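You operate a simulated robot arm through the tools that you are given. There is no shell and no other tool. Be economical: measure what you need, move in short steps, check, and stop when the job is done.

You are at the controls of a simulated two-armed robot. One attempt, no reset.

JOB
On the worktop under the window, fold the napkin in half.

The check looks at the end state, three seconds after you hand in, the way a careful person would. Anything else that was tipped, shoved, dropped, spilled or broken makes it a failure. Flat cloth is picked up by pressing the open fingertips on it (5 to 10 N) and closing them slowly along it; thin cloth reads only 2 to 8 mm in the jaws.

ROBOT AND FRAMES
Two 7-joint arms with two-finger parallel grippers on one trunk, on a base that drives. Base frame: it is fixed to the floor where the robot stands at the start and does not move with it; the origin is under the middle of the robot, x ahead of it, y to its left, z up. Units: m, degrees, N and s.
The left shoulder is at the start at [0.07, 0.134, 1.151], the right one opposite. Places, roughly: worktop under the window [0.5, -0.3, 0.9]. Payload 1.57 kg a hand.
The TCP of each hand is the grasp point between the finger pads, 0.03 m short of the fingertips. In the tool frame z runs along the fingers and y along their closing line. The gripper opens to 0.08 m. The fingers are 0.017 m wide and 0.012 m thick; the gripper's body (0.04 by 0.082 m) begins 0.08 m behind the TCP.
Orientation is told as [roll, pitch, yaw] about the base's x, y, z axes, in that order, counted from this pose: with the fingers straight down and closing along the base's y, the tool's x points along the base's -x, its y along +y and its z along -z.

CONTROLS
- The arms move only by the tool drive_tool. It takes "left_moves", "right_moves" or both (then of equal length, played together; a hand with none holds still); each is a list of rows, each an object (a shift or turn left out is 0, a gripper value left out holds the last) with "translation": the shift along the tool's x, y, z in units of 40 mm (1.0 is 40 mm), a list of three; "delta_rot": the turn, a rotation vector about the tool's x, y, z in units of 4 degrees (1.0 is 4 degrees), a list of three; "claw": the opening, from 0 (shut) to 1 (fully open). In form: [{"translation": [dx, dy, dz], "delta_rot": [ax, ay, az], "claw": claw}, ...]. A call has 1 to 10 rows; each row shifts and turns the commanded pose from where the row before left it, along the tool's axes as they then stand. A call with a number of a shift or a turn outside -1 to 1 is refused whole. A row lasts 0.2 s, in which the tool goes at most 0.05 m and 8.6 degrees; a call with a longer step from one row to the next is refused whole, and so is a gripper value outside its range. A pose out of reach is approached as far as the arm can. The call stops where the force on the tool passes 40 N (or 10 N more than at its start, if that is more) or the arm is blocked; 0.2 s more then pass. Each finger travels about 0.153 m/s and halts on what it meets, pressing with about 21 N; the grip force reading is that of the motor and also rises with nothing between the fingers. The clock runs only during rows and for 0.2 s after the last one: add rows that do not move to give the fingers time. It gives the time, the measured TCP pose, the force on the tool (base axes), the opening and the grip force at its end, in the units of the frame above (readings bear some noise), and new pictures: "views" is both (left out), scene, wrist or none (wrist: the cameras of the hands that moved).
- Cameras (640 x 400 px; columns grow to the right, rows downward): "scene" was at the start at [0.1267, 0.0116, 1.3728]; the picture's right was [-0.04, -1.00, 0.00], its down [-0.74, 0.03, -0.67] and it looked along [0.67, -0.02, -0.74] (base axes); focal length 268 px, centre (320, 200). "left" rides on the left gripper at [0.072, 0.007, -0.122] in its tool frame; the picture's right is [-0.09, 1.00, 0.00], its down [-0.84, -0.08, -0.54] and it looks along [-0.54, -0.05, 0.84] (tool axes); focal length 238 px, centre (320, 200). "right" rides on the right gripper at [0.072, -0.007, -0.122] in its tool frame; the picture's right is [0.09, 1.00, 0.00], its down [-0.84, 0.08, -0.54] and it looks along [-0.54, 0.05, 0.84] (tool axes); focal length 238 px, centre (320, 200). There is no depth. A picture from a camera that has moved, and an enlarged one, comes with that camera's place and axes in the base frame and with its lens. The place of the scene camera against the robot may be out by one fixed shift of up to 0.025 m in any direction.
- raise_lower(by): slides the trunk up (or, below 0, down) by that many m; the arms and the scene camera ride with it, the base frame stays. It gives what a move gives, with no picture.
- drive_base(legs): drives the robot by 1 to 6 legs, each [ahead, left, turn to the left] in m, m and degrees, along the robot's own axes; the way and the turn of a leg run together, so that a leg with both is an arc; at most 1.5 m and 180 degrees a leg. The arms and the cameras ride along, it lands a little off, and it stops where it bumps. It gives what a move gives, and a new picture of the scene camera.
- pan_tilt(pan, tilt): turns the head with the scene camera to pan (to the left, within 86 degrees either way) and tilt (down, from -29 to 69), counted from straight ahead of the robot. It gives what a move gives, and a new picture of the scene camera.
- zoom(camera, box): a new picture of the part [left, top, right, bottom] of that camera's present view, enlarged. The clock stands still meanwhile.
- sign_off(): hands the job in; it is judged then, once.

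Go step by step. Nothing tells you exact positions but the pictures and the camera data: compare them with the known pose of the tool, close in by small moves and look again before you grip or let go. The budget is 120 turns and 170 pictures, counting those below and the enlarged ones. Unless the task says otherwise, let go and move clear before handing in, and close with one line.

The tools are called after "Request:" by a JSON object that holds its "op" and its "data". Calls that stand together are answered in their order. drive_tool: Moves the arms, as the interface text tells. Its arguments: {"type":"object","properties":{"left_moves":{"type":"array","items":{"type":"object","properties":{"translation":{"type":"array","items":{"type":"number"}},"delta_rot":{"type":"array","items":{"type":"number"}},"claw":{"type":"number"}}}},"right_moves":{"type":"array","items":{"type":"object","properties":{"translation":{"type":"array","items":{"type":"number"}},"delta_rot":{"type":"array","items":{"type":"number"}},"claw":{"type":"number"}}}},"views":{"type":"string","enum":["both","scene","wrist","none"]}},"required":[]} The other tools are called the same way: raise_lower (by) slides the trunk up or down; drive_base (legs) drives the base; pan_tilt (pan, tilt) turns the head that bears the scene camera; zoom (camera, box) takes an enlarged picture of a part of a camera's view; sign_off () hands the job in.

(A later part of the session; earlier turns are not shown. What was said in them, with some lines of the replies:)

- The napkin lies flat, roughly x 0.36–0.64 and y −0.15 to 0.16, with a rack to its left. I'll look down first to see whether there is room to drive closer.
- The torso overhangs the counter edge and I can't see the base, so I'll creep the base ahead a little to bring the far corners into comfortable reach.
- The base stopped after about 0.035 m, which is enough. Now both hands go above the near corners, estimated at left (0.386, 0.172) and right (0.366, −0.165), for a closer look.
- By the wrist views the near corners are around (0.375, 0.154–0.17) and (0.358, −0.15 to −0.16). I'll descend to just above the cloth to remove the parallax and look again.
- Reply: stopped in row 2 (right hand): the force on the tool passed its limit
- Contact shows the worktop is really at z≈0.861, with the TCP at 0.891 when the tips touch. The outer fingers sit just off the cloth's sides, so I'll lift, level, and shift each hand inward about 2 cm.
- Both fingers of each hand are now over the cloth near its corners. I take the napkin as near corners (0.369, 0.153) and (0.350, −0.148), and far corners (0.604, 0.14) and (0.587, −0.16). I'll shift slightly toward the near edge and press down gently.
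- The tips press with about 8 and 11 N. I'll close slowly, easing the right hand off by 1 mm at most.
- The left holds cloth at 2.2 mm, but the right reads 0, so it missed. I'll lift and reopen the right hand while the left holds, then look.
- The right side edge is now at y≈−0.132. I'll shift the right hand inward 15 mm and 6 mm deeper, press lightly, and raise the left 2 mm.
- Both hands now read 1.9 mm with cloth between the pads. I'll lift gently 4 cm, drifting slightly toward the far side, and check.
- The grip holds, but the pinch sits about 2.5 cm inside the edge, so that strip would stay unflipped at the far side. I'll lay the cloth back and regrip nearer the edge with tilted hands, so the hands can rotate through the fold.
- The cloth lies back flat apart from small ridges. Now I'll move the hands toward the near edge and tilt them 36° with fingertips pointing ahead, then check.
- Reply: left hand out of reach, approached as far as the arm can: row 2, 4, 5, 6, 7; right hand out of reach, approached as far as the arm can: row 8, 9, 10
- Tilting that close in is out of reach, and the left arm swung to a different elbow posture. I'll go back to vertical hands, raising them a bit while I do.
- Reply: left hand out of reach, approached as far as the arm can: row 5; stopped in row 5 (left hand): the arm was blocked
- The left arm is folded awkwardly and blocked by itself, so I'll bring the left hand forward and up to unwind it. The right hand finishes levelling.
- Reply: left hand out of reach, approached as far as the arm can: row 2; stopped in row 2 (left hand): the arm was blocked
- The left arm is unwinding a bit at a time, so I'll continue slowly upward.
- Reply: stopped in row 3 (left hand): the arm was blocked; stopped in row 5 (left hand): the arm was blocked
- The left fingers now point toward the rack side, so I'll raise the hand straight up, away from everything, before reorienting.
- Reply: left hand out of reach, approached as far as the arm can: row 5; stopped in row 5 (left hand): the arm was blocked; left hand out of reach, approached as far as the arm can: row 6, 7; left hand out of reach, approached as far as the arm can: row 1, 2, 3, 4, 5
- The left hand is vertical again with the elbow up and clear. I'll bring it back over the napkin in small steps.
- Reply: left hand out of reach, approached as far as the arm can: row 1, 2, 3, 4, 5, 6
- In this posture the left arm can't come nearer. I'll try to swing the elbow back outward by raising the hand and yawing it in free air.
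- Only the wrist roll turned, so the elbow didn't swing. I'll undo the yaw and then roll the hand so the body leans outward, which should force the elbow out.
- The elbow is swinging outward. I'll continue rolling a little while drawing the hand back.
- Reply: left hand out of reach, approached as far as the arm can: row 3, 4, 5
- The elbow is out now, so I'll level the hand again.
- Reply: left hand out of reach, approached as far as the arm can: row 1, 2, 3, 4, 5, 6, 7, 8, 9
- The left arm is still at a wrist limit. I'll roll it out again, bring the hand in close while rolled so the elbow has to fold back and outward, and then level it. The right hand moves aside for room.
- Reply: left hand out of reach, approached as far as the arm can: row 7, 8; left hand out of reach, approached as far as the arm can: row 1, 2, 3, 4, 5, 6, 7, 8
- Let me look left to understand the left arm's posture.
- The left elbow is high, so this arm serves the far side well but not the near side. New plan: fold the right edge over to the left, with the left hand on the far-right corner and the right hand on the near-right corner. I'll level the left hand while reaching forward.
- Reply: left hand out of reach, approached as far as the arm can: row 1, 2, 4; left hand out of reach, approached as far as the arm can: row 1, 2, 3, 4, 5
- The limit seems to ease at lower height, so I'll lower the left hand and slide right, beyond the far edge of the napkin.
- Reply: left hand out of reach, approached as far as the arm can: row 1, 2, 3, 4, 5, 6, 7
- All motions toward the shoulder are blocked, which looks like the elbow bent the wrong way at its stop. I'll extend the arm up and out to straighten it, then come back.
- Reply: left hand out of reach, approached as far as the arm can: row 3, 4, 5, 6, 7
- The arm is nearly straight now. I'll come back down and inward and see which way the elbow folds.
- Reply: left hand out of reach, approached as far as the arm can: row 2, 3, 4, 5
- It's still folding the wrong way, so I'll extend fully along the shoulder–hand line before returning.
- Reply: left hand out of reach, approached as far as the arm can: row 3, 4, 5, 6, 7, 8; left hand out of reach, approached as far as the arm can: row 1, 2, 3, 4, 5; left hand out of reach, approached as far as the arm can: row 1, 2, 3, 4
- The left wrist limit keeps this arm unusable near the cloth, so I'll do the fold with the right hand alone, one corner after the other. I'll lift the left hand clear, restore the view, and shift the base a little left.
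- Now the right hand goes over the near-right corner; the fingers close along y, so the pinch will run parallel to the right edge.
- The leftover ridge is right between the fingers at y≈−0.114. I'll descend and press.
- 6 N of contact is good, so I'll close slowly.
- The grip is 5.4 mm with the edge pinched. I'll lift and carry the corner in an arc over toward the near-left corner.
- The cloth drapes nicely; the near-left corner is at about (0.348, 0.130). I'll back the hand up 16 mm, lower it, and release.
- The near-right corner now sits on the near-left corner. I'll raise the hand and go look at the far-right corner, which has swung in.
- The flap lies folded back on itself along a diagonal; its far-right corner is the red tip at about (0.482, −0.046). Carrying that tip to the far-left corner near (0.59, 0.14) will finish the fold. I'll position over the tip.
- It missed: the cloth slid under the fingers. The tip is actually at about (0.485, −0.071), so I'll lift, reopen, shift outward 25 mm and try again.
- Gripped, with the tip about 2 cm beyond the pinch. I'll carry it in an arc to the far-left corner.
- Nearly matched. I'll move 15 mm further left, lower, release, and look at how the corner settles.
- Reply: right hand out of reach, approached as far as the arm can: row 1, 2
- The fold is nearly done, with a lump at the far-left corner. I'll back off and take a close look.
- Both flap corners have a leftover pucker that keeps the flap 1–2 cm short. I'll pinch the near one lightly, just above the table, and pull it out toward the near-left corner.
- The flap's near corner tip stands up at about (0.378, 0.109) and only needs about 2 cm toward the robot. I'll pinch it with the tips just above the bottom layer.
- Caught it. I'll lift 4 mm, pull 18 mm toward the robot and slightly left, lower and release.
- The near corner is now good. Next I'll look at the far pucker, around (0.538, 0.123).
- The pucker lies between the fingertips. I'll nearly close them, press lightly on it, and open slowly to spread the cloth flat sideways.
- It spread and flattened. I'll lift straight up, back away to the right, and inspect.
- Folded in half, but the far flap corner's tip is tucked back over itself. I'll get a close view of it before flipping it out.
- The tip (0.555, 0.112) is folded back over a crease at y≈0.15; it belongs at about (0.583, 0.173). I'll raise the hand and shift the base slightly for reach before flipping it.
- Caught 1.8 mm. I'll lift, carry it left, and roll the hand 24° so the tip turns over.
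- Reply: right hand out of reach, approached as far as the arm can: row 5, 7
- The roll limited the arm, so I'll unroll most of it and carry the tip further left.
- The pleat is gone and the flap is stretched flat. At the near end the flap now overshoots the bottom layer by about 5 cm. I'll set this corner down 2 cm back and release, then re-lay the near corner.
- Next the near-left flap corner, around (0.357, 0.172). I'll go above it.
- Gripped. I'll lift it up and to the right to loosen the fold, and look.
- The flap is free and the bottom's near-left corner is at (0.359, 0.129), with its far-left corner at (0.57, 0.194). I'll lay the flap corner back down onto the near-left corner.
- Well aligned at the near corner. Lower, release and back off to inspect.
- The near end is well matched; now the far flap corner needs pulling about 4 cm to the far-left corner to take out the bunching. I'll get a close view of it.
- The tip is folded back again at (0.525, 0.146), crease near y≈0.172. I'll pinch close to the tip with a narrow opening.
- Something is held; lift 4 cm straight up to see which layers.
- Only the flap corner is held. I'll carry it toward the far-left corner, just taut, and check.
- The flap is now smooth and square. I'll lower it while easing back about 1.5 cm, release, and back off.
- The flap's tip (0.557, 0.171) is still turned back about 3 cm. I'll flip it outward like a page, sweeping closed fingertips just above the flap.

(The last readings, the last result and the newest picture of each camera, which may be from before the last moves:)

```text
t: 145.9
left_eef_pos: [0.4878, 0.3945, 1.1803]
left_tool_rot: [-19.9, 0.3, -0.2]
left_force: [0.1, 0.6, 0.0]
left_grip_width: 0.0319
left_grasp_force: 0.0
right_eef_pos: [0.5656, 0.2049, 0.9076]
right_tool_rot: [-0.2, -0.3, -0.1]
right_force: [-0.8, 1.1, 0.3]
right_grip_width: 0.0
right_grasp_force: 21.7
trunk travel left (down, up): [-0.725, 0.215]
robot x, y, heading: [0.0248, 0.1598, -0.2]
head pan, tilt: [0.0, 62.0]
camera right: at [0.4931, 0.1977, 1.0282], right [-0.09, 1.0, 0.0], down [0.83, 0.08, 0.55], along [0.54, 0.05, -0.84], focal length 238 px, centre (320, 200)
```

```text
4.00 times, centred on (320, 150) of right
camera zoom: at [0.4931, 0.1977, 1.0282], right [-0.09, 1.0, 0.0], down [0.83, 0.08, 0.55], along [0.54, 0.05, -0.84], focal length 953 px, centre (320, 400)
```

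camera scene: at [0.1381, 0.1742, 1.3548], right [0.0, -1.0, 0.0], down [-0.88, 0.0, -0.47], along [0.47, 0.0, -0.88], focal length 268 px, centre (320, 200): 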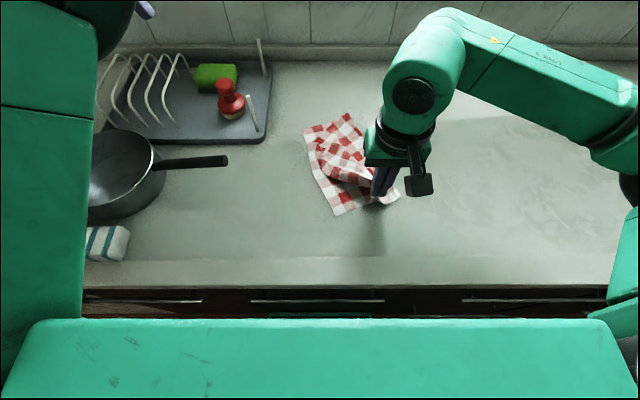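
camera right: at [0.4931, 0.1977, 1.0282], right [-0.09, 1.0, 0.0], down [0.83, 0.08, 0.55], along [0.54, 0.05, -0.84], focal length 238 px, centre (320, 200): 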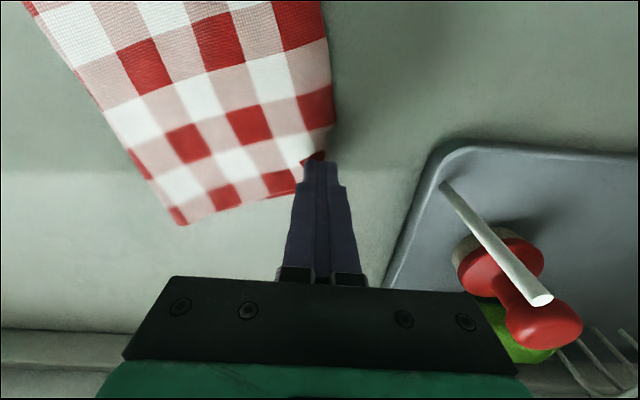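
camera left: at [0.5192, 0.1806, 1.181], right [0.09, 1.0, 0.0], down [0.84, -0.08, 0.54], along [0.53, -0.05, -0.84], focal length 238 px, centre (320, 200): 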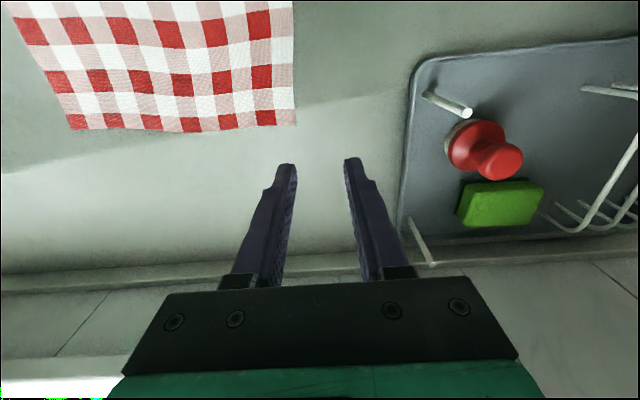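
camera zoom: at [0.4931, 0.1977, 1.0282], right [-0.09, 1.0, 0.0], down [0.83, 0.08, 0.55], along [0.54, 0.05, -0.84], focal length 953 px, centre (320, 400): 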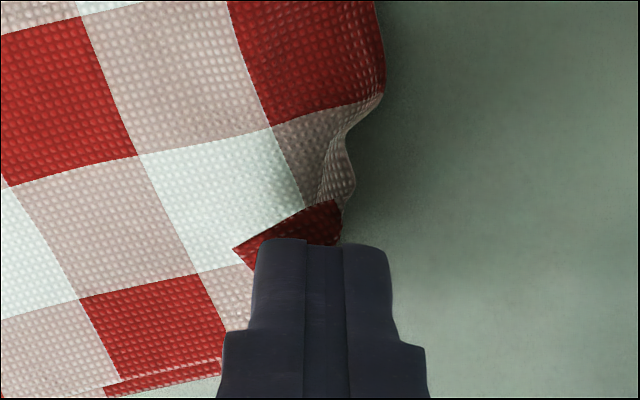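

Request:
{"op": "drive_tool", "data": {"right_moves": [{"translation": [0, 0, -0.9]}, {"translation": [0.6, -0.6, -0.5]}, {"translation": [0.7, -0.9, 0]}, {"translation": [0.4, -0.9, 0]}], "views": "none"}}

Request:
{"op": "zoom", "data": {"camera": "right", "box": [330, 140, 490, 260]}}

Request:
{"op": "zoom", "data": {"camera": "scene", "box": [290, 100, 420, 225]}}

```text
t: 146.9
left_eef_pos: [0.4878, 0.3927, 1.1822]
left_tool_rot: [-19.8, 0.1, -0.2]
left_force: [-0.2, 0.1, -0.4]
left_grip_width: 0.0321
left_grasp_force: 0.0
right_eef_pos: [0.4984, 0.1096, 0.9633]
right_tool_rot: [0.0, -0.3, -0.1]
right_force: [-0.4, 0.0, -0.1]
right_grip_width: 0.0
right_grasp_force: 21.2
trunk travel left (down, up): [-0.725, 0.215]
robot x, y, heading: [0.0254, 0.1599, -0.2]
head pan, tilt: [0.0, 62.0]
```

```text
3.33 times, centred on (410, 200) of right
camera zoom: at [0.4251, 0.1015, 1.0844], right [-0.09, 1.0, 0.0], down [0.83, 0.08, 0.55], along [0.54, 0.05, -0.84], focal length 794 px, centre (20, 200)
```

zoom: 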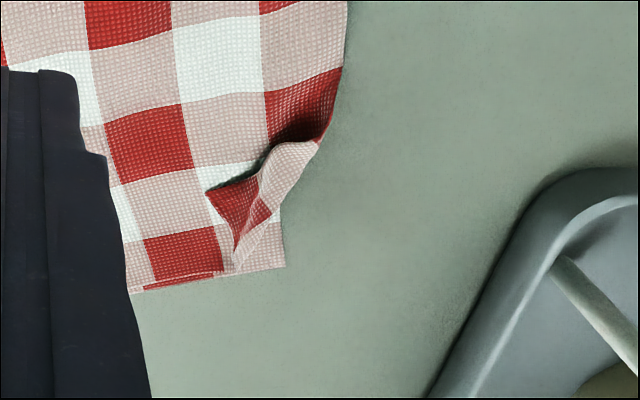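

```text
3.20 times, centred on (355, 162) of scene
camera zoom: at [0.137, 0.1722, 1.3549], right [0.0, -1.0, 0.0], down [-0.88, 0.0, -0.47], along [0.47, 0.0, -0.88], focal length 859 px, centre (208, 320)
```

zoom: 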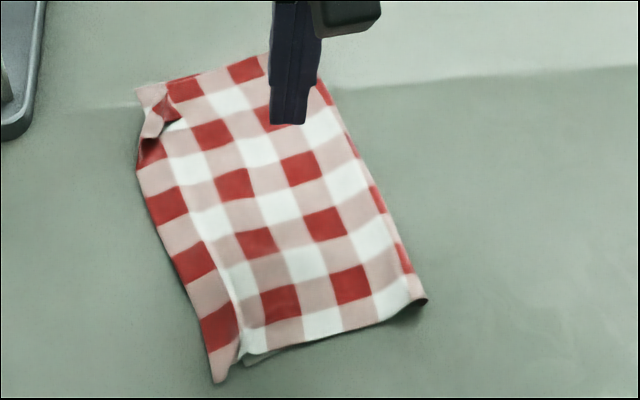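

It sprang back. The flap edge naturally lies about 2 cm left of where I released it, which is what turns the tip. I'll pinch the tip once more and release it further out this time.

Request:
{"op": "drive_tool", "data": {"right_moves": [{"translation": [-0.5, 0.65, 0], "claw": 0.21}, {"translation": [-0.5, 0.65, 0.3]}, {"translation": [-0.5, 0.65, 0.5]}, {"translation": [0, 0.03, 0.5]}, {}], "views": "none"}}

Request:
{"op": "zoom", "data": {"camera": "right", "box": [240, 100, 400, 200]}}

```text
t: 148.1
left_eef_pos: [0.4882, 0.3936, 1.1811]
left_tool_rot: [-19.9, 0.2, -0.2]
left_force: [-0.2, -0.3, 0.2]
left_grip_width: 0.032
left_grasp_force: 0.1
right_eef_pos: [0.5584, 0.1887, 0.908]
right_tool_rot: [-0.2, -0.4, 0.0]
right_force: [-0.5, 0.1, 0.6]
right_grip_width: 0.0169
right_grasp_force: 0.0
trunk travel left (down, up): [-0.725, 0.215]
robot x, y, heading: [0.0204, 0.1583, 0.0]
head pan, tilt: [0.0, 62.0]
```

```text
4.00 times, centred on (320, 150) of right
camera zoom: at [0.4848, 0.181, 1.0312], right [-0.09, 1.0, 0.0], down [0.83, 0.08, 0.55], along [0.54, 0.05, -0.84], focal length 953 px, centre (320, 400)
```

zoom: 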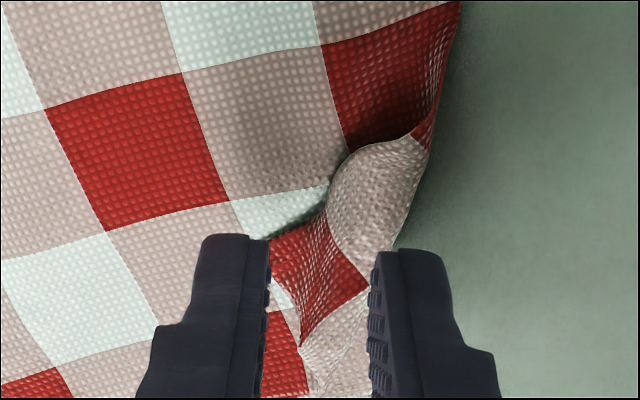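

Request:
{"op": "drive_tool", "data": {"right_moves": [{"translation": [0, 0.09, 0.2], "claw": 0.17}, {"translation": [0, 0, 0.17]}, {"translation": [0, 0, 0.04]}, {}, {"claw": 0.14}, {"claw": 0.11}, {"claw": 0.08}, {"claw": 0.04}, {"claw": 0}, {}], "views": "wrist"}}

```text
t: 150.3
left_eef_pos: [0.4896, 0.3932, 1.1795]
left_tool_rot: [-19.9, 0.2, -0.2]
left_force: [0.4, 0.6, 0.4]
left_grip_width: 0.0321
left_grasp_force: 0.1
right_eef_pos: [0.5579, 0.1921, 0.8939]
right_tool_rot: [-0.2, -0.3, -0.1]
right_force: [-0.2, -0.2, 0.5]
right_grip_width: 0.0017
right_grasp_force: 21.4
trunk travel left (down, up): [-0.725, 0.215]
robot x, y, heading: [0.0269, 0.1598, -0.2]
head pan, tilt: [0.0, 62.0]
camera right: at [0.4855, 0.1841, 1.0157], right [-0.09, 1.0, 0.0], down [0.83, 0.08, 0.55], along [0.54, 0.05, -0.84], focal length 238 px, centre (320, 200)
```

right: 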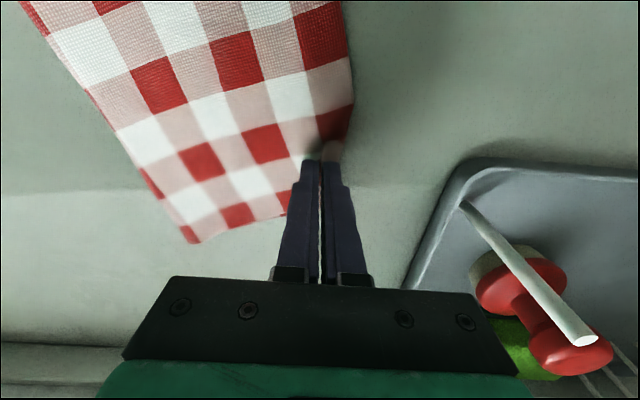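

Caught. I'll lift a bit, carry it out to (0.583, 0.216), lower and release there.

Request:
{"op": "drive_tool", "data": {"right_moves": [{"translation": [0, 0.1, -0.5]}, {"translation": [-0.2, 0.2, 0]}, {"translation": [-0.2, 0.2, 0]}, {"translation": [-0.2, 0.15, 0.15]}, {"translation": [0, 0, 0.25]}, {"translation": [0, -0.05, 0.12]}, {}], "views": "wrist"}}

Request:
{"op": "zoom", "data": {"camera": "scene", "box": [290, 100, 420, 225]}}

```text
t: 151.9
left_eef_pos: [0.4879, 0.3932, 1.1805]
left_tool_rot: [-19.9, 0.2, -0.2]
left_force: [-0.1, 0.5, -0.6]
left_grip_width: 0.0321
left_grasp_force: 0.0
right_eef_pos: [0.583, 0.2147, 0.9345]
right_tool_rot: [0.9, -3.8, 0.5]
right_force: [-0.4, -0.6, -0.2]
right_grip_width: 0.0017
right_grasp_force: 21.1
right hand out of reach, approached as far as the arm can: row 3, 4, 5, 6
trunk travel left (down, up): [-0.725, 0.215]
robot x, y, heading: [0.023, 0.157, -0.0]
head pan, tilt: [0.0, 62.0]
camera right: at [0.5015, 0.203, 1.0512], right [-0.1, 0.99, 0.01], down [0.8, 0.08, 0.6], along [0.6, 0.07, -0.8], focal length 238 px, centre (320, 200)
```

right: 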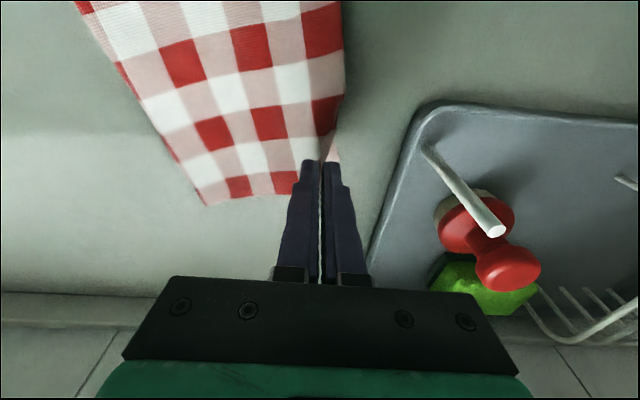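

```text
3.20 times, centred on (355, 162) of scene
camera zoom: at [0.1379, 0.1735, 1.3548], right [0.0, -1.0, 0.0], down [-0.88, 0.0, -0.47], along [0.47, 0.0, -0.88], focal length 859 px, centre (208, 320)
```

zoom: 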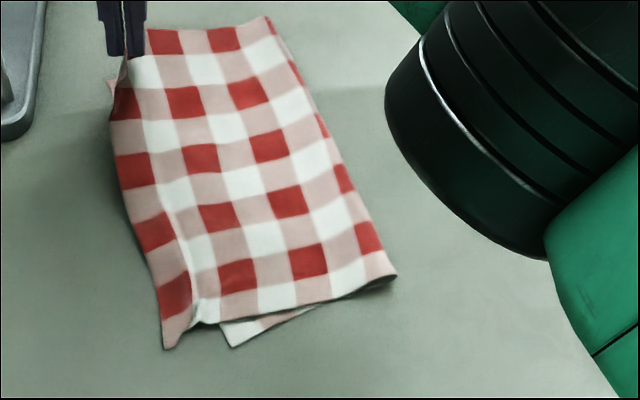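

The reach limit lifted the cloth instead of lowering it. I'll come back slightly, set it down, release, and move the base a little further left before finishing.

Request:
{"op": "drive_tool", "data": {"right_moves": [{"translation": [0.3, -0.4, 0.1], "delta_rot": [0.2, 0.9, 0.1]}, {"translation": [0.2, -0.3, 0.3]}, {"translation": [0, -0.1, 0.3]}, {"translation": [0, 0, 0.22]}, {}], "views": "wrist"}}

Request:
{"op": "zoom", "data": {"camera": "scene", "box": [290, 100, 420, 225]}}

```text
t: 153.3
left_eef_pos: [0.487, 0.3927, 1.1817]
left_tool_rot: [-19.9, 0.2, -0.3]
left_force: [0.7, 0.2, 0.2]
left_grip_width: 0.0322
left_grasp_force: 0.1
right_eef_pos: [0.5531, 0.1785, 0.8926]
right_tool_rot: [-0.5, 2.9, -0.5]
right_force: [-3.2, -1.9, 20.3]
right_grip_width: 0.0019
right_grasp_force: 21.0
trunk travel left (down, up): [-0.725, 0.215]
robot x, y, heading: [0.028, 0.1596, -0.1]
head pan, tilt: [0.0, 62.0]
stopped in row 5 (right hand): the force on the tool passed its limit (the readings are from after the stop); the commanded pose is now the measured one
camera right: at [0.4866, 0.1724, 1.0169], right [-0.09, 1.0, -0.01], down [0.86, 0.08, 0.5], along [0.5, 0.04, -0.87], focal length 238 px, centre (320, 200)
```

right: 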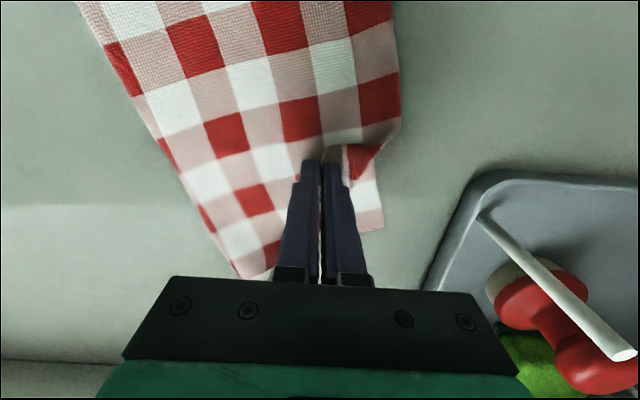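

```text
3.20 times, centred on (355, 162) of scene
camera zoom: at [0.1347, 0.1731, 1.3549], right [0.0, -1.0, 0.0], down [-0.88, 0.0, -0.47], along [0.47, 0.0, -0.88], focal length 859 px, centre (208, 320)
```

zoom: 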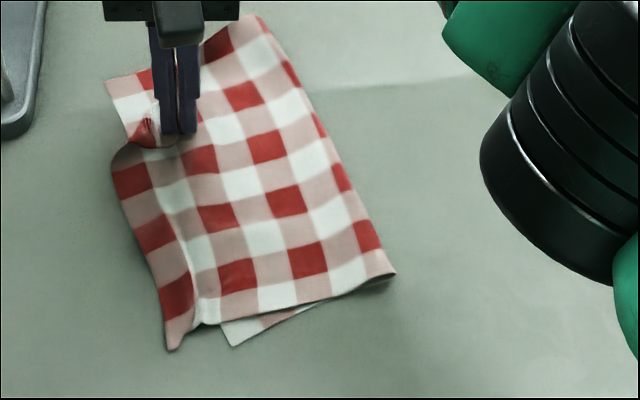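

Request:
{"op": "drive_tool", "data": {"right_moves": [{"translation": [0, 0, -0.05]}, {"claw": 0.08}, {"claw": 0.15}, {"translation": [0, 0, -0.3], "claw": 0.2}, {"translation": [0, 0, -0.9], "delta_rot": [0.1, -0.7, 0.1]}, {"translation": [0.3, -0.4, -0.8]}, {"translation": [0.5, -0.8, -0.4]}, {"translation": [0.5, -0.8, 0]}, {"translation": [0.5, -0.8, 0]}], "views": "none"}}

Request:
{"op": "drive_base", "data": {"legs": [[0, 0.06, 0]]}}

Request:
{"op": "zoom", "data": {"camera": "scene", "box": [300, 100, 440, 225]}}

```text
t: 155.3
left_eef_pos: [0.4874, 0.3923, 1.1824]
left_tool_rot: [-19.8, 0.1, -0.2]
left_force: [-0.3, -0.3, 0.3]
left_grip_width: 0.0318
left_grasp_force: 0.2
right_eef_pos: [0.4836, 0.0672, 0.9891]
right_tool_rot: [-1.2, 0.2, -0.8]
right_force: [-0.3, -1.3, 0.4]
right_grip_width: 0.0161
right_grasp_force: 0.1
trunk travel left (down, up): [-0.725, 0.215]
robot x, y, heading: [0.0265, 0.1586, 0.0]
head pan, tilt: [0.0, 62.0]
```

```text
t: 156.2
left_eef_pos: [0.4892, 0.4478, 1.1816]
left_tool_rot: [-19.7, 0.2, -0.3]
left_force: [0.3, -0.2, 0.4]
left_grip_width: 0.0321
left_grasp_force: 0.1
right_eef_pos: [0.4858, 0.1257, 0.9882]
right_tool_rot: [-1.0, 0.3, -0.9]
right_force: [-0.6, 0.8, 0.3]
right_grip_width: 0.0161
right_grasp_force: 0.1
trunk travel left (down, up): [-0.725, 0.215]
robot x, y, heading: [0.0217, 0.2181, -0.1]
head pan, tilt: [0.0, 62.0]
camera scene: at [0.1379, 0.2286, 1.3548], right [0.0, -1.0, 0.0], down [-0.88, 0.0, -0.47], along [0.47, 0.0, -0.88], focal length 268 px, centre (320, 200)
```

scene: 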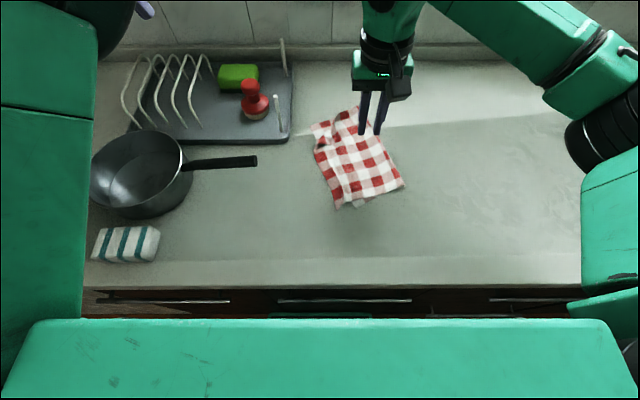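

```text
3.20 times, centred on (370, 162) of scene
camera zoom: at [0.1379, 0.2286, 1.3548], right [0.0, -1.0, 0.0], down [-0.88, 0.0, -0.47], along [0.47, 0.0, -0.88], focal length 859 px, centre (160, 320)
```

zoom: 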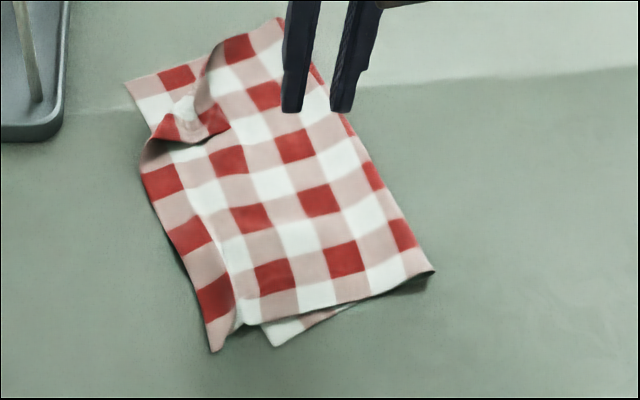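

Re-lay the near corner first: its flap tip is at about (0.371, 0.179) while the bottom corner is at (0.375, 0.141).

Request:
{"op": "drive_tool", "data": {"right_moves": [{"translation": [0.82, 0.33, 0.2], "delta_rot": [-0.27, 0, -0.22], "claw": 0.3}, {"translation": [0.82, 0.3, 0.5]}, {"translation": [0.82, 0.25, 0.7]}, {}], "views": "wrist"}}

```text
t: 157.2
left_eef_pos: [0.4893, 0.4515, 1.181]
left_tool_rot: [-19.7, 0.1, -0.3]
left_force: [-0.5, -0.9, 0.2]
left_grip_width: 0.0321
left_grasp_force: 0.0
right_eef_pos: [0.3859, 0.164, 0.9343]
right_tool_rot: [0.0, 0.2, 0.0]
right_force: [-0.1, 0.4, 0.6]
right_grip_width: 0.0239
right_grasp_force: 0.0
trunk travel left (down, up): [-0.725, 0.215]
robot x, y, heading: [0.0246, 0.2194, -0.1]
head pan, tilt: [0.0, 62.0]
camera right: at [0.315, 0.1555, 1.055], right [-0.09, 1.0, 0.0], down [0.84, 0.08, 0.54], along [0.54, 0.05, -0.84], focal length 238 px, centre (320, 200)
```

right: 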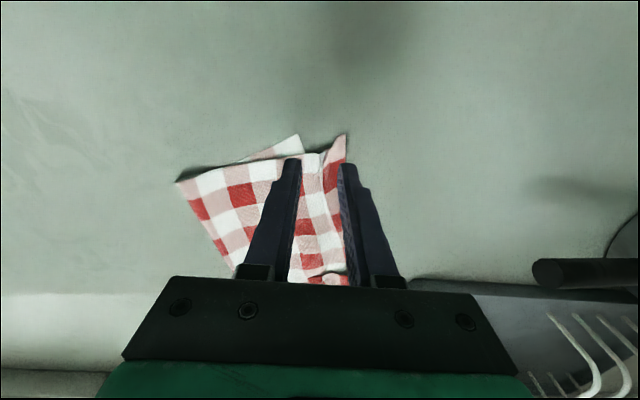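

Request:
{"op": "drive_tool", "data": {"right_moves": [{"translation": [-0.1, -0.1, 0.5]}, {"translation": [0, 0, 0.5]}, {"translation": [0, 0, 0.09]}, {}, {}], "views": "none"}}

```text
t: 158.4
left_eef_pos: [0.487, 0.453, 1.1822]
left_tool_rot: [-19.9, 0.0, -0.3]
left_force: [-1.2, 0.1, -0.7]
left_grip_width: 0.032
left_grasp_force: 0.1
right_eef_pos: [0.389, 0.1599, 0.8917]
right_tool_rot: [0.0, 0.1, 0.0]
right_force: [2.6, -2.7, 17.3]
right_grip_width: 0.0243
right_grasp_force: 0.1
trunk travel left (down, up): [-0.725, 0.215]
robot x, y, heading: [0.03, 0.2183, 0.0]
head pan, tilt: [0.0, 62.0]
```

Request:
{"op": "drive_tool", "data": {"right_moves": [{"translation": [0, 0, -0.02], "claw": 0.26}, {"claw": 0.22}, {"claw": 0.18}, {"claw": 0.14}, {"claw": 0.1}, {"claw": 0.06}, {"claw": 0.03}, {"claw": 0}, {}, {}], "views": "none"}}

```text
t: 160.6
left_eef_pos: [0.4883, 0.4526, 1.1818]
left_tool_rot: [-19.9, 0.0, -0.2]
left_force: [0.5, 0.1, 0.7]
left_grip_width: 0.0318
left_grasp_force: 0.1
right_eef_pos: [0.3898, 0.1588, 0.8912]
right_tool_rot: [-0.1, 0.2, 0.0]
right_force: [-0.4, -1.6, 9.7]
right_grip_width: 0.0025
right_grasp_force: 20.6
trunk travel left (down, up): [-0.725, 0.215]
robot x, y, heading: [0.0281, 0.2182, -0.1]
head pan, tilt: [0.0, 62.0]
```

Gripped (2.5 mm). Lift it right to loosen the fold, then lay it back on the bottom corner.

Request:
{"op": "drive_tool", "data": {"right_moves": [{"translation": [0, -0.1, -0.6]}, {"translation": [0, -0.4, -0.6]}, {"translation": [0, -0.6, -0.4]}, {"translation": [0, -0.6, 0]}, {"translation": [0, -0.6, 0]}, {}], "views": "wrist"}}

```text
t: 162.0
left_eef_pos: [0.4897, 0.4529, 1.1815]
left_tool_rot: [-20.0, 0.2, -0.3]
left_force: [0.3, -1.2, -0.6]
left_grip_width: 0.0319
left_grasp_force: 0.0
right_eef_pos: [0.3899, 0.0678, 0.9553]
right_tool_rot: [-0.1, 0.3, 0.0]
right_force: [0.2, 1.2, 0.3]
right_grip_width: 0.0022
right_grasp_force: 21.0
trunk travel left (down, up): [-0.725, 0.215]
robot x, y, heading: [0.0311, 0.2154, -0.3]
head pan, tilt: [0.0, 62.0]
camera right: at [0.3187, 0.0592, 1.0776], right [-0.09, 1.0, 0.0], down [0.84, 0.08, 0.54], along [0.53, 0.05, -0.84], focal length 238 px, centre (320, 200)
```

right: 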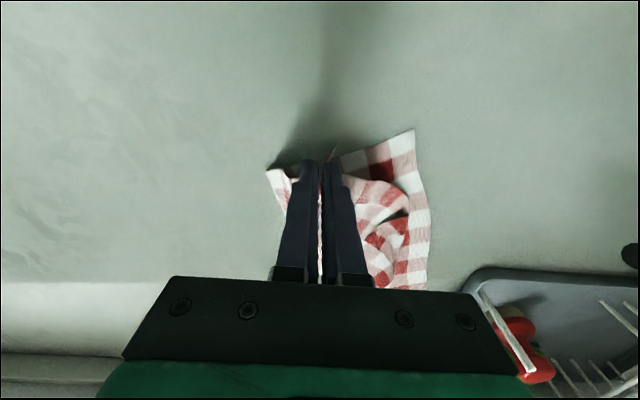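

Request:
{"op": "drive_tool", "data": {"right_moves": [{"translation": [0, 0.45, 0]}, {"translation": [0, 0.45, 0.3]}, {"translation": [0, 0.45, 0.4]}, {"translation": [0, 0.3, 0.5]}, {"translation": [0, 0, 0.33]}, {}, {"claw": 0.08}, {"claw": 0.16}, {"translation": [0, 0, -0.4], "claw": 0.25}, {"translation": [0, -0.2, -0.9]}], "views": "wrist"}}

Request:
{"op": "drive_tool", "data": {"right_moves": [{"translation": [-0.6, -0.6, -0.6]}, {"translation": [-0.8, -0.8, 0]}, {"translation": [-0.8, -0.6, 0]}, {}], "views": "none"}}

Request:
{"op": "zoom", "data": {"camera": "scene", "box": [300, 100, 440, 225]}}

```text
t: 164.2
left_eef_pos: [0.4885, 0.4529, 1.1805]
left_tool_rot: [-19.9, 0.0, -0.2]
left_force: [0.4, 0.2, -0.3]
left_grip_width: 0.0321
left_grasp_force: 0.0
right_eef_pos: [0.3888, 0.1254, 0.9458]
right_tool_rot: [-0.2, 0.3, 0.0]
right_force: [0.2, -0.2, 0.3]
right_grip_width: 0.02
right_grasp_force: 0.1
trunk travel left (down, up): [-0.725, 0.215]
robot x, y, heading: [0.0274, 0.2177, -0.1]
head pan, tilt: [0.0, 62.0]
camera right: at [0.3175, 0.1175, 1.0677], right [-0.09, 1.0, 0.0], down [0.84, 0.08, 0.54], along [0.54, 0.05, -0.84], focal length 238 px, centre (320, 200)
```

right: 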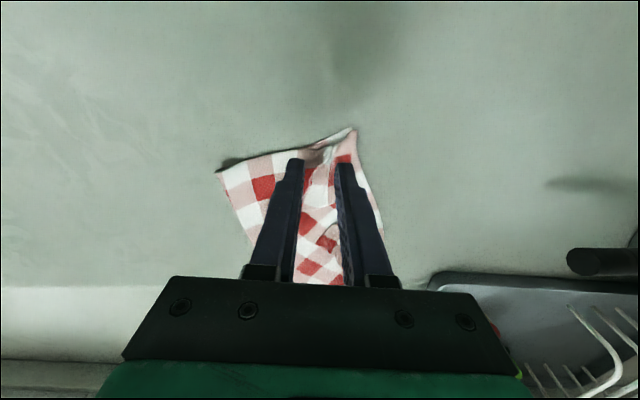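

```text
t: 165.2
left_eef_pos: [0.4883, 0.4536, 1.1804]
left_tool_rot: [-20.0, 0.2, -0.2]
left_force: [0.1, 1.8, -0.2]
left_grip_width: 0.0322
left_grasp_force: 0.0
right_eef_pos: [0.4788, 0.0448, 0.9708]
right_tool_rot: [-0.2, 0.3, 0.0]
right_force: [0.2, -0.8, 0.6]
right_grip_width: 0.0201
right_grasp_force: 0.1
trunk travel left (down, up): [-0.725, 0.215]
robot x, y, heading: [0.0257, 0.2185, 0.0]
head pan, tilt: [0.0, 62.0]
```

```text
3.20 times, centred on (370, 162) of scene
camera zoom: at [0.1375, 0.2334, 1.3548], right [0.0, -1.0, 0.0], down [-0.88, 0.0, -0.47], along [0.47, 0.0, -0.88], focal length 859 px, centre (160, 320)
```

zoom: 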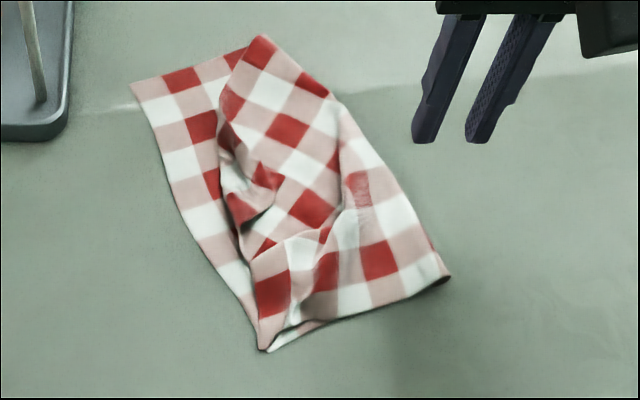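

The near corner matches. Now I'll find the far flap corner in the bunched part.

Request:
{"op": "zoom", "data": {"camera": "right", "box": [370, 100, 550, 230]}}

Request:
{"op": "zoom", "data": {"camera": "scene", "box": [350, 120, 400, 170]}}

```text
3.08 times, centred on (460, 165) of right
camera zoom: at [0.4062, 0.0379, 1.0919], right [-0.09, 1.0, 0.0], down [0.84, 0.08, 0.54], along [0.54, 0.05, -0.84], focal length 733 px, centre (-111, 308)
```

zoom: 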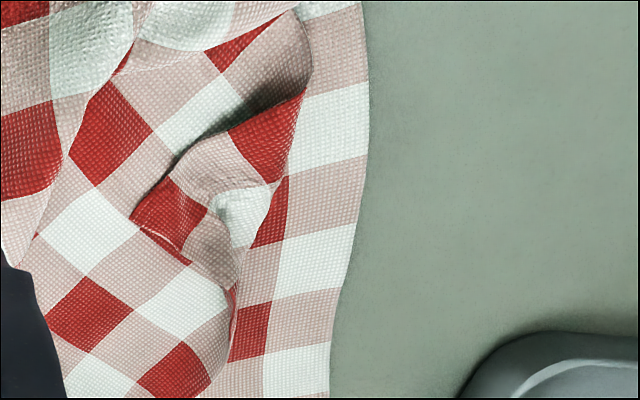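

```text
8.00 times, centred on (375, 145) of scene
camera zoom: at [0.1375, 0.2334, 1.3548], right [0.0, -1.0, 0.0], down [-0.88, 0.0, -0.47], along [0.47, 0.0, -0.88], focal length 2147 px, centre (-120, 640)
```

zoom: 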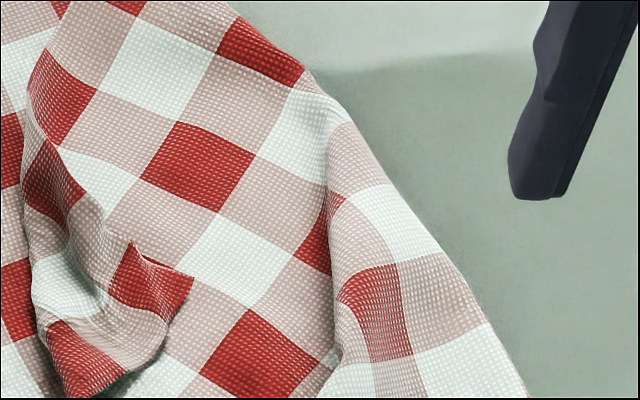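

Request:
{"op": "drive_tool", "data": {"right_moves": [{"translation": [-0.25, 0.8, 0.2], "claw": 0.21}, {"translation": [-0.25, 0.8, 0.4]}, {"translation": [-0.2, 0.8, 0.4]}, {}], "views": "none"}}

Request:
{"op": "zoom", "data": {"camera": "right", "box": [240, 80, 400, 190]}}

```text
t: 166.2
left_eef_pos: [0.4886, 0.452, 1.1809]
left_tool_rot: [-19.9, 0.2, -0.3]
left_force: [-1.1, -0.4, -0.7]
left_grip_width: 0.0321
left_grasp_force: 0.2
right_eef_pos: [0.5048, 0.1413, 0.9287]
right_tool_rot: [-0.2, 0.3, 0.0]
right_force: [-0.1, -0.7, -0.5]
right_grip_width: 0.0167
right_grasp_force: 0.0
trunk travel left (down, up): [-0.725, 0.215]
robot x, y, heading: [0.0239, 0.2177, -0.2]
head pan, tilt: [0.0, 62.0]
```

```text
3.64 times, centred on (320, 135) of right
camera zoom: at [0.4331, 0.1337, 1.0507], right [-0.09, 1.0, 0.0], down [0.84, 0.08, 0.54], along [0.54, 0.05, -0.84], focal length 867 px, centre (320, 436)
```

zoom: 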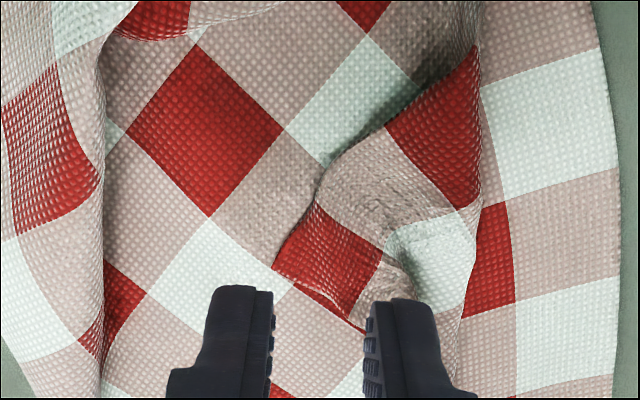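

Request:
{"op": "drive_tool", "data": {"right_moves": [{"translation": [-0.05, 0.07, 0.4]}, {"translation": [0, 0, 0.42]}, {"translation": [0, 0, 0.05]}, {}, {"claw": 0.17}, {"claw": 0.13}, {"claw": 0.09}, {"claw": 0.05}, {"claw": 0}, {}], "views": "wrist"}}

```text
t: 168.4
left_eef_pos: [0.4881, 0.454, 1.1818]
left_tool_rot: [-19.9, 0.3, -0.3]
left_force: [0.8, 0.4, -1.0]
left_grip_width: 0.0319
left_grasp_force: 0.0
right_eef_pos: [0.5077, 0.1434, 0.8936]
right_tool_rot: [-0.1, 0.3, 0.0]
right_force: [0.1, 0.1, -0.3]
right_grip_width: 0.0015
right_grasp_force: 21.1
trunk travel left (down, up): [-0.725, 0.215]
robot x, y, heading: [0.0228, 0.2201, -0.1]
head pan, tilt: [0.0, 62.0]
camera right: at [0.4358, 0.1364, 1.016], right [-0.09, 1.0, 0.0], down [0.84, 0.08, 0.54], along [0.54, 0.05, -0.84], focal length 238 px, centre (320, 200)
```

right: 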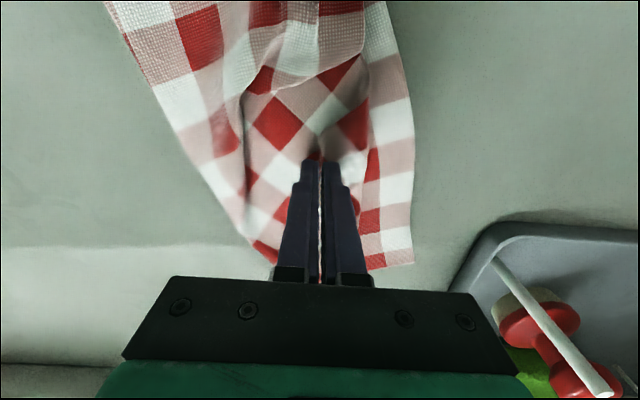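

Caught again. Lift it, carry toward the far-left corner (0.592, 0.239), and check before setting down.

Request:
{"op": "drive_tool", "data": {"right_moves": [{"translation": [0, 0, -0.6]}, {"translation": [-0.2, 0.2, -0.4]}, {"translation": [-0.35, 0.4, 0]}, {"translation": [-0.4, 0.5, 0.1]}, {"translation": [-0.4, 0.5, 0.2]}, {"translation": [-0.35, 0.45, 0.3]}, {}], "views": "wrist"}}

Request:
{"op": "zoom", "data": {"camera": "scene", "box": [300, 100, 440, 225]}}

```text
t: 170.0
left_eef_pos: [0.4887, 0.4522, 1.1811]
left_tool_rot: [-20.0, 0.2, -0.3]
left_force: [0.0, -0.9, 0.5]
left_grip_width: 0.0323
left_grasp_force: 0.1
right_eef_pos: [0.5755, 0.225, 0.9103]
right_tool_rot: [-0.1, 0.3, 0.0]
right_force: [0.2, -0.6, 0.4]
right_grip_width: 0.0017
right_grasp_force: 21.2
trunk travel left (down, up): [-0.725, 0.215]
robot x, y, heading: [0.0284, 0.2213, -0.2]
head pan, tilt: [0.0, 62.0]
camera right: at [0.5035, 0.2173, 1.0315], right [-0.09, 1.0, 0.0], down [0.84, 0.08, 0.54], along [0.54, 0.05, -0.84], focal length 238 px, centre (320, 200)
```

right: 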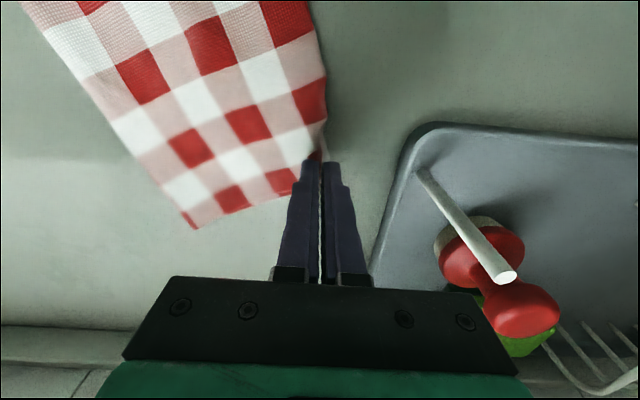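

```text
3.20 times, centred on (370, 162) of scene
camera zoom: at [0.1377, 0.2324, 1.3548], right [0.0, -1.0, 0.0], down [-0.88, 0.0, -0.47], along [0.47, 0.0, -0.88], focal length 859 px, centre (160, 320)
```

zoom: 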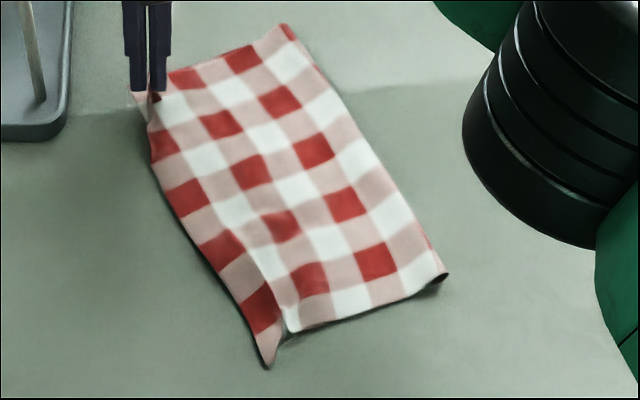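

Very well aligned now. I'll lower almost straight down (with a few mm further out), release and move clear.

Request:
{"op": "drive_tool", "data": {"right_moves": [{"translation": [-0.1, 0.12, 0.15]}, {"translation": [-0.05, 0.05, 0.15]}, {"translation": [0, 0, 0.12]}, {}, {"claw": 0.06}, {"claw": 0.14}, {"translation": [0, 0, -0.2], "claw": 0.2}, {"translation": [0, 0, -0.9]}, {"translation": [0, -0.4, -0.8]}, {"translation": [0.5, -0.9, 0]}], "views": "none"}}

Request:
{"op": "drive_tool", "data": {"right_moves": [{"translation": [0.5, -0.9, 0]}, {"translation": [0.5, -0.9, 0]}, {"translation": [0.3, -1, 0]}, {"translation": [0, -1, 0]}, {}], "views": "wrist"}}

Request:
{"op": "zoom", "data": {"camera": "scene", "box": [300, 100, 440, 225]}}

```text
t: 172.2
left_eef_pos: [0.4881, 0.4508, 1.1817]
left_tool_rot: [-19.8, 0.3, -0.3]
left_force: [0.6, -0.4, 0.3]
left_grip_width: 0.0322
left_grasp_force: 0.2
right_eef_pos: [0.5641, 0.1782, 0.9692]
right_tool_rot: [0.0, 0.3, -0.1]
right_force: [-0.3, -0.4, -0.7]
right_grip_width: 0.0162
right_grasp_force: 0.1
trunk travel left (down, up): [-0.725, 0.215]
robot x, y, heading: [0.0277, 0.2166, -0.3]
head pan, tilt: [0.0, 62.0]
```

```text
t: 173.4
left_eef_pos: [0.4902, 0.4537, 1.1806]
left_tool_rot: [-19.9, 0.1, -0.3]
left_force: [0.6, 0.7, 0.4]
left_grip_width: 0.032
left_grasp_force: 0.1
right_eef_pos: [0.5101, 0.0286, 0.9695]
right_tool_rot: [0.0, 0.3, 0.1]
right_force: [0.1, -0.6, 0.9]
right_grip_width: 0.0159
right_grasp_force: 0.1
trunk travel left (down, up): [-0.725, 0.215]
robot x, y, heading: [0.0272, 0.2194, -0.2]
head pan, tilt: [0.0, 62.0]
camera right: at [0.4377, 0.0209, 1.0924], right [-0.09, 1.0, 0.0], down [0.84, 0.08, 0.54], along [0.53, 0.05, -0.84], focal length 238 px, centre (320, 200)
```

right: 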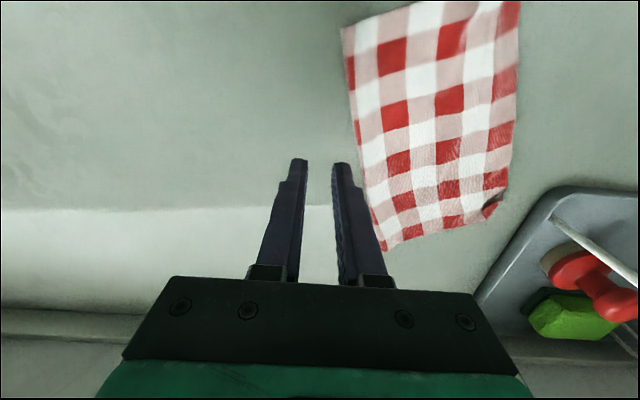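

```text
3.20 times, centred on (370, 162) of scene
camera zoom: at [0.1381, 0.2338, 1.3548], right [0.0, -1.0, 0.0], down [-0.88, 0.0, -0.47], along [0.47, 0.0, -0.88], focal length 859 px, centre (160, 320)
```

zoom: 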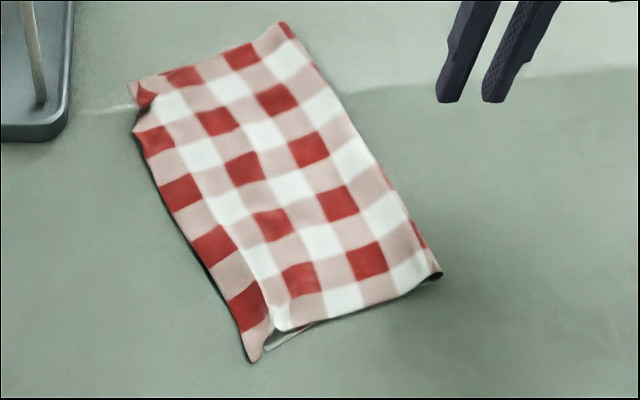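

The napkin is folded neatly in half, with corners within about 1–2 cm. Both hands are clear and nothing else was moved, so I'm handing in.

Request:
{"op": "sign_off", "data": {}}

```text
The job is handed in.
```

The napkin on the worktop is folded in half, right side over left, with its corners within about 1–2 cm of each other. Both hands are clear, and I saw nothing else disturbed.
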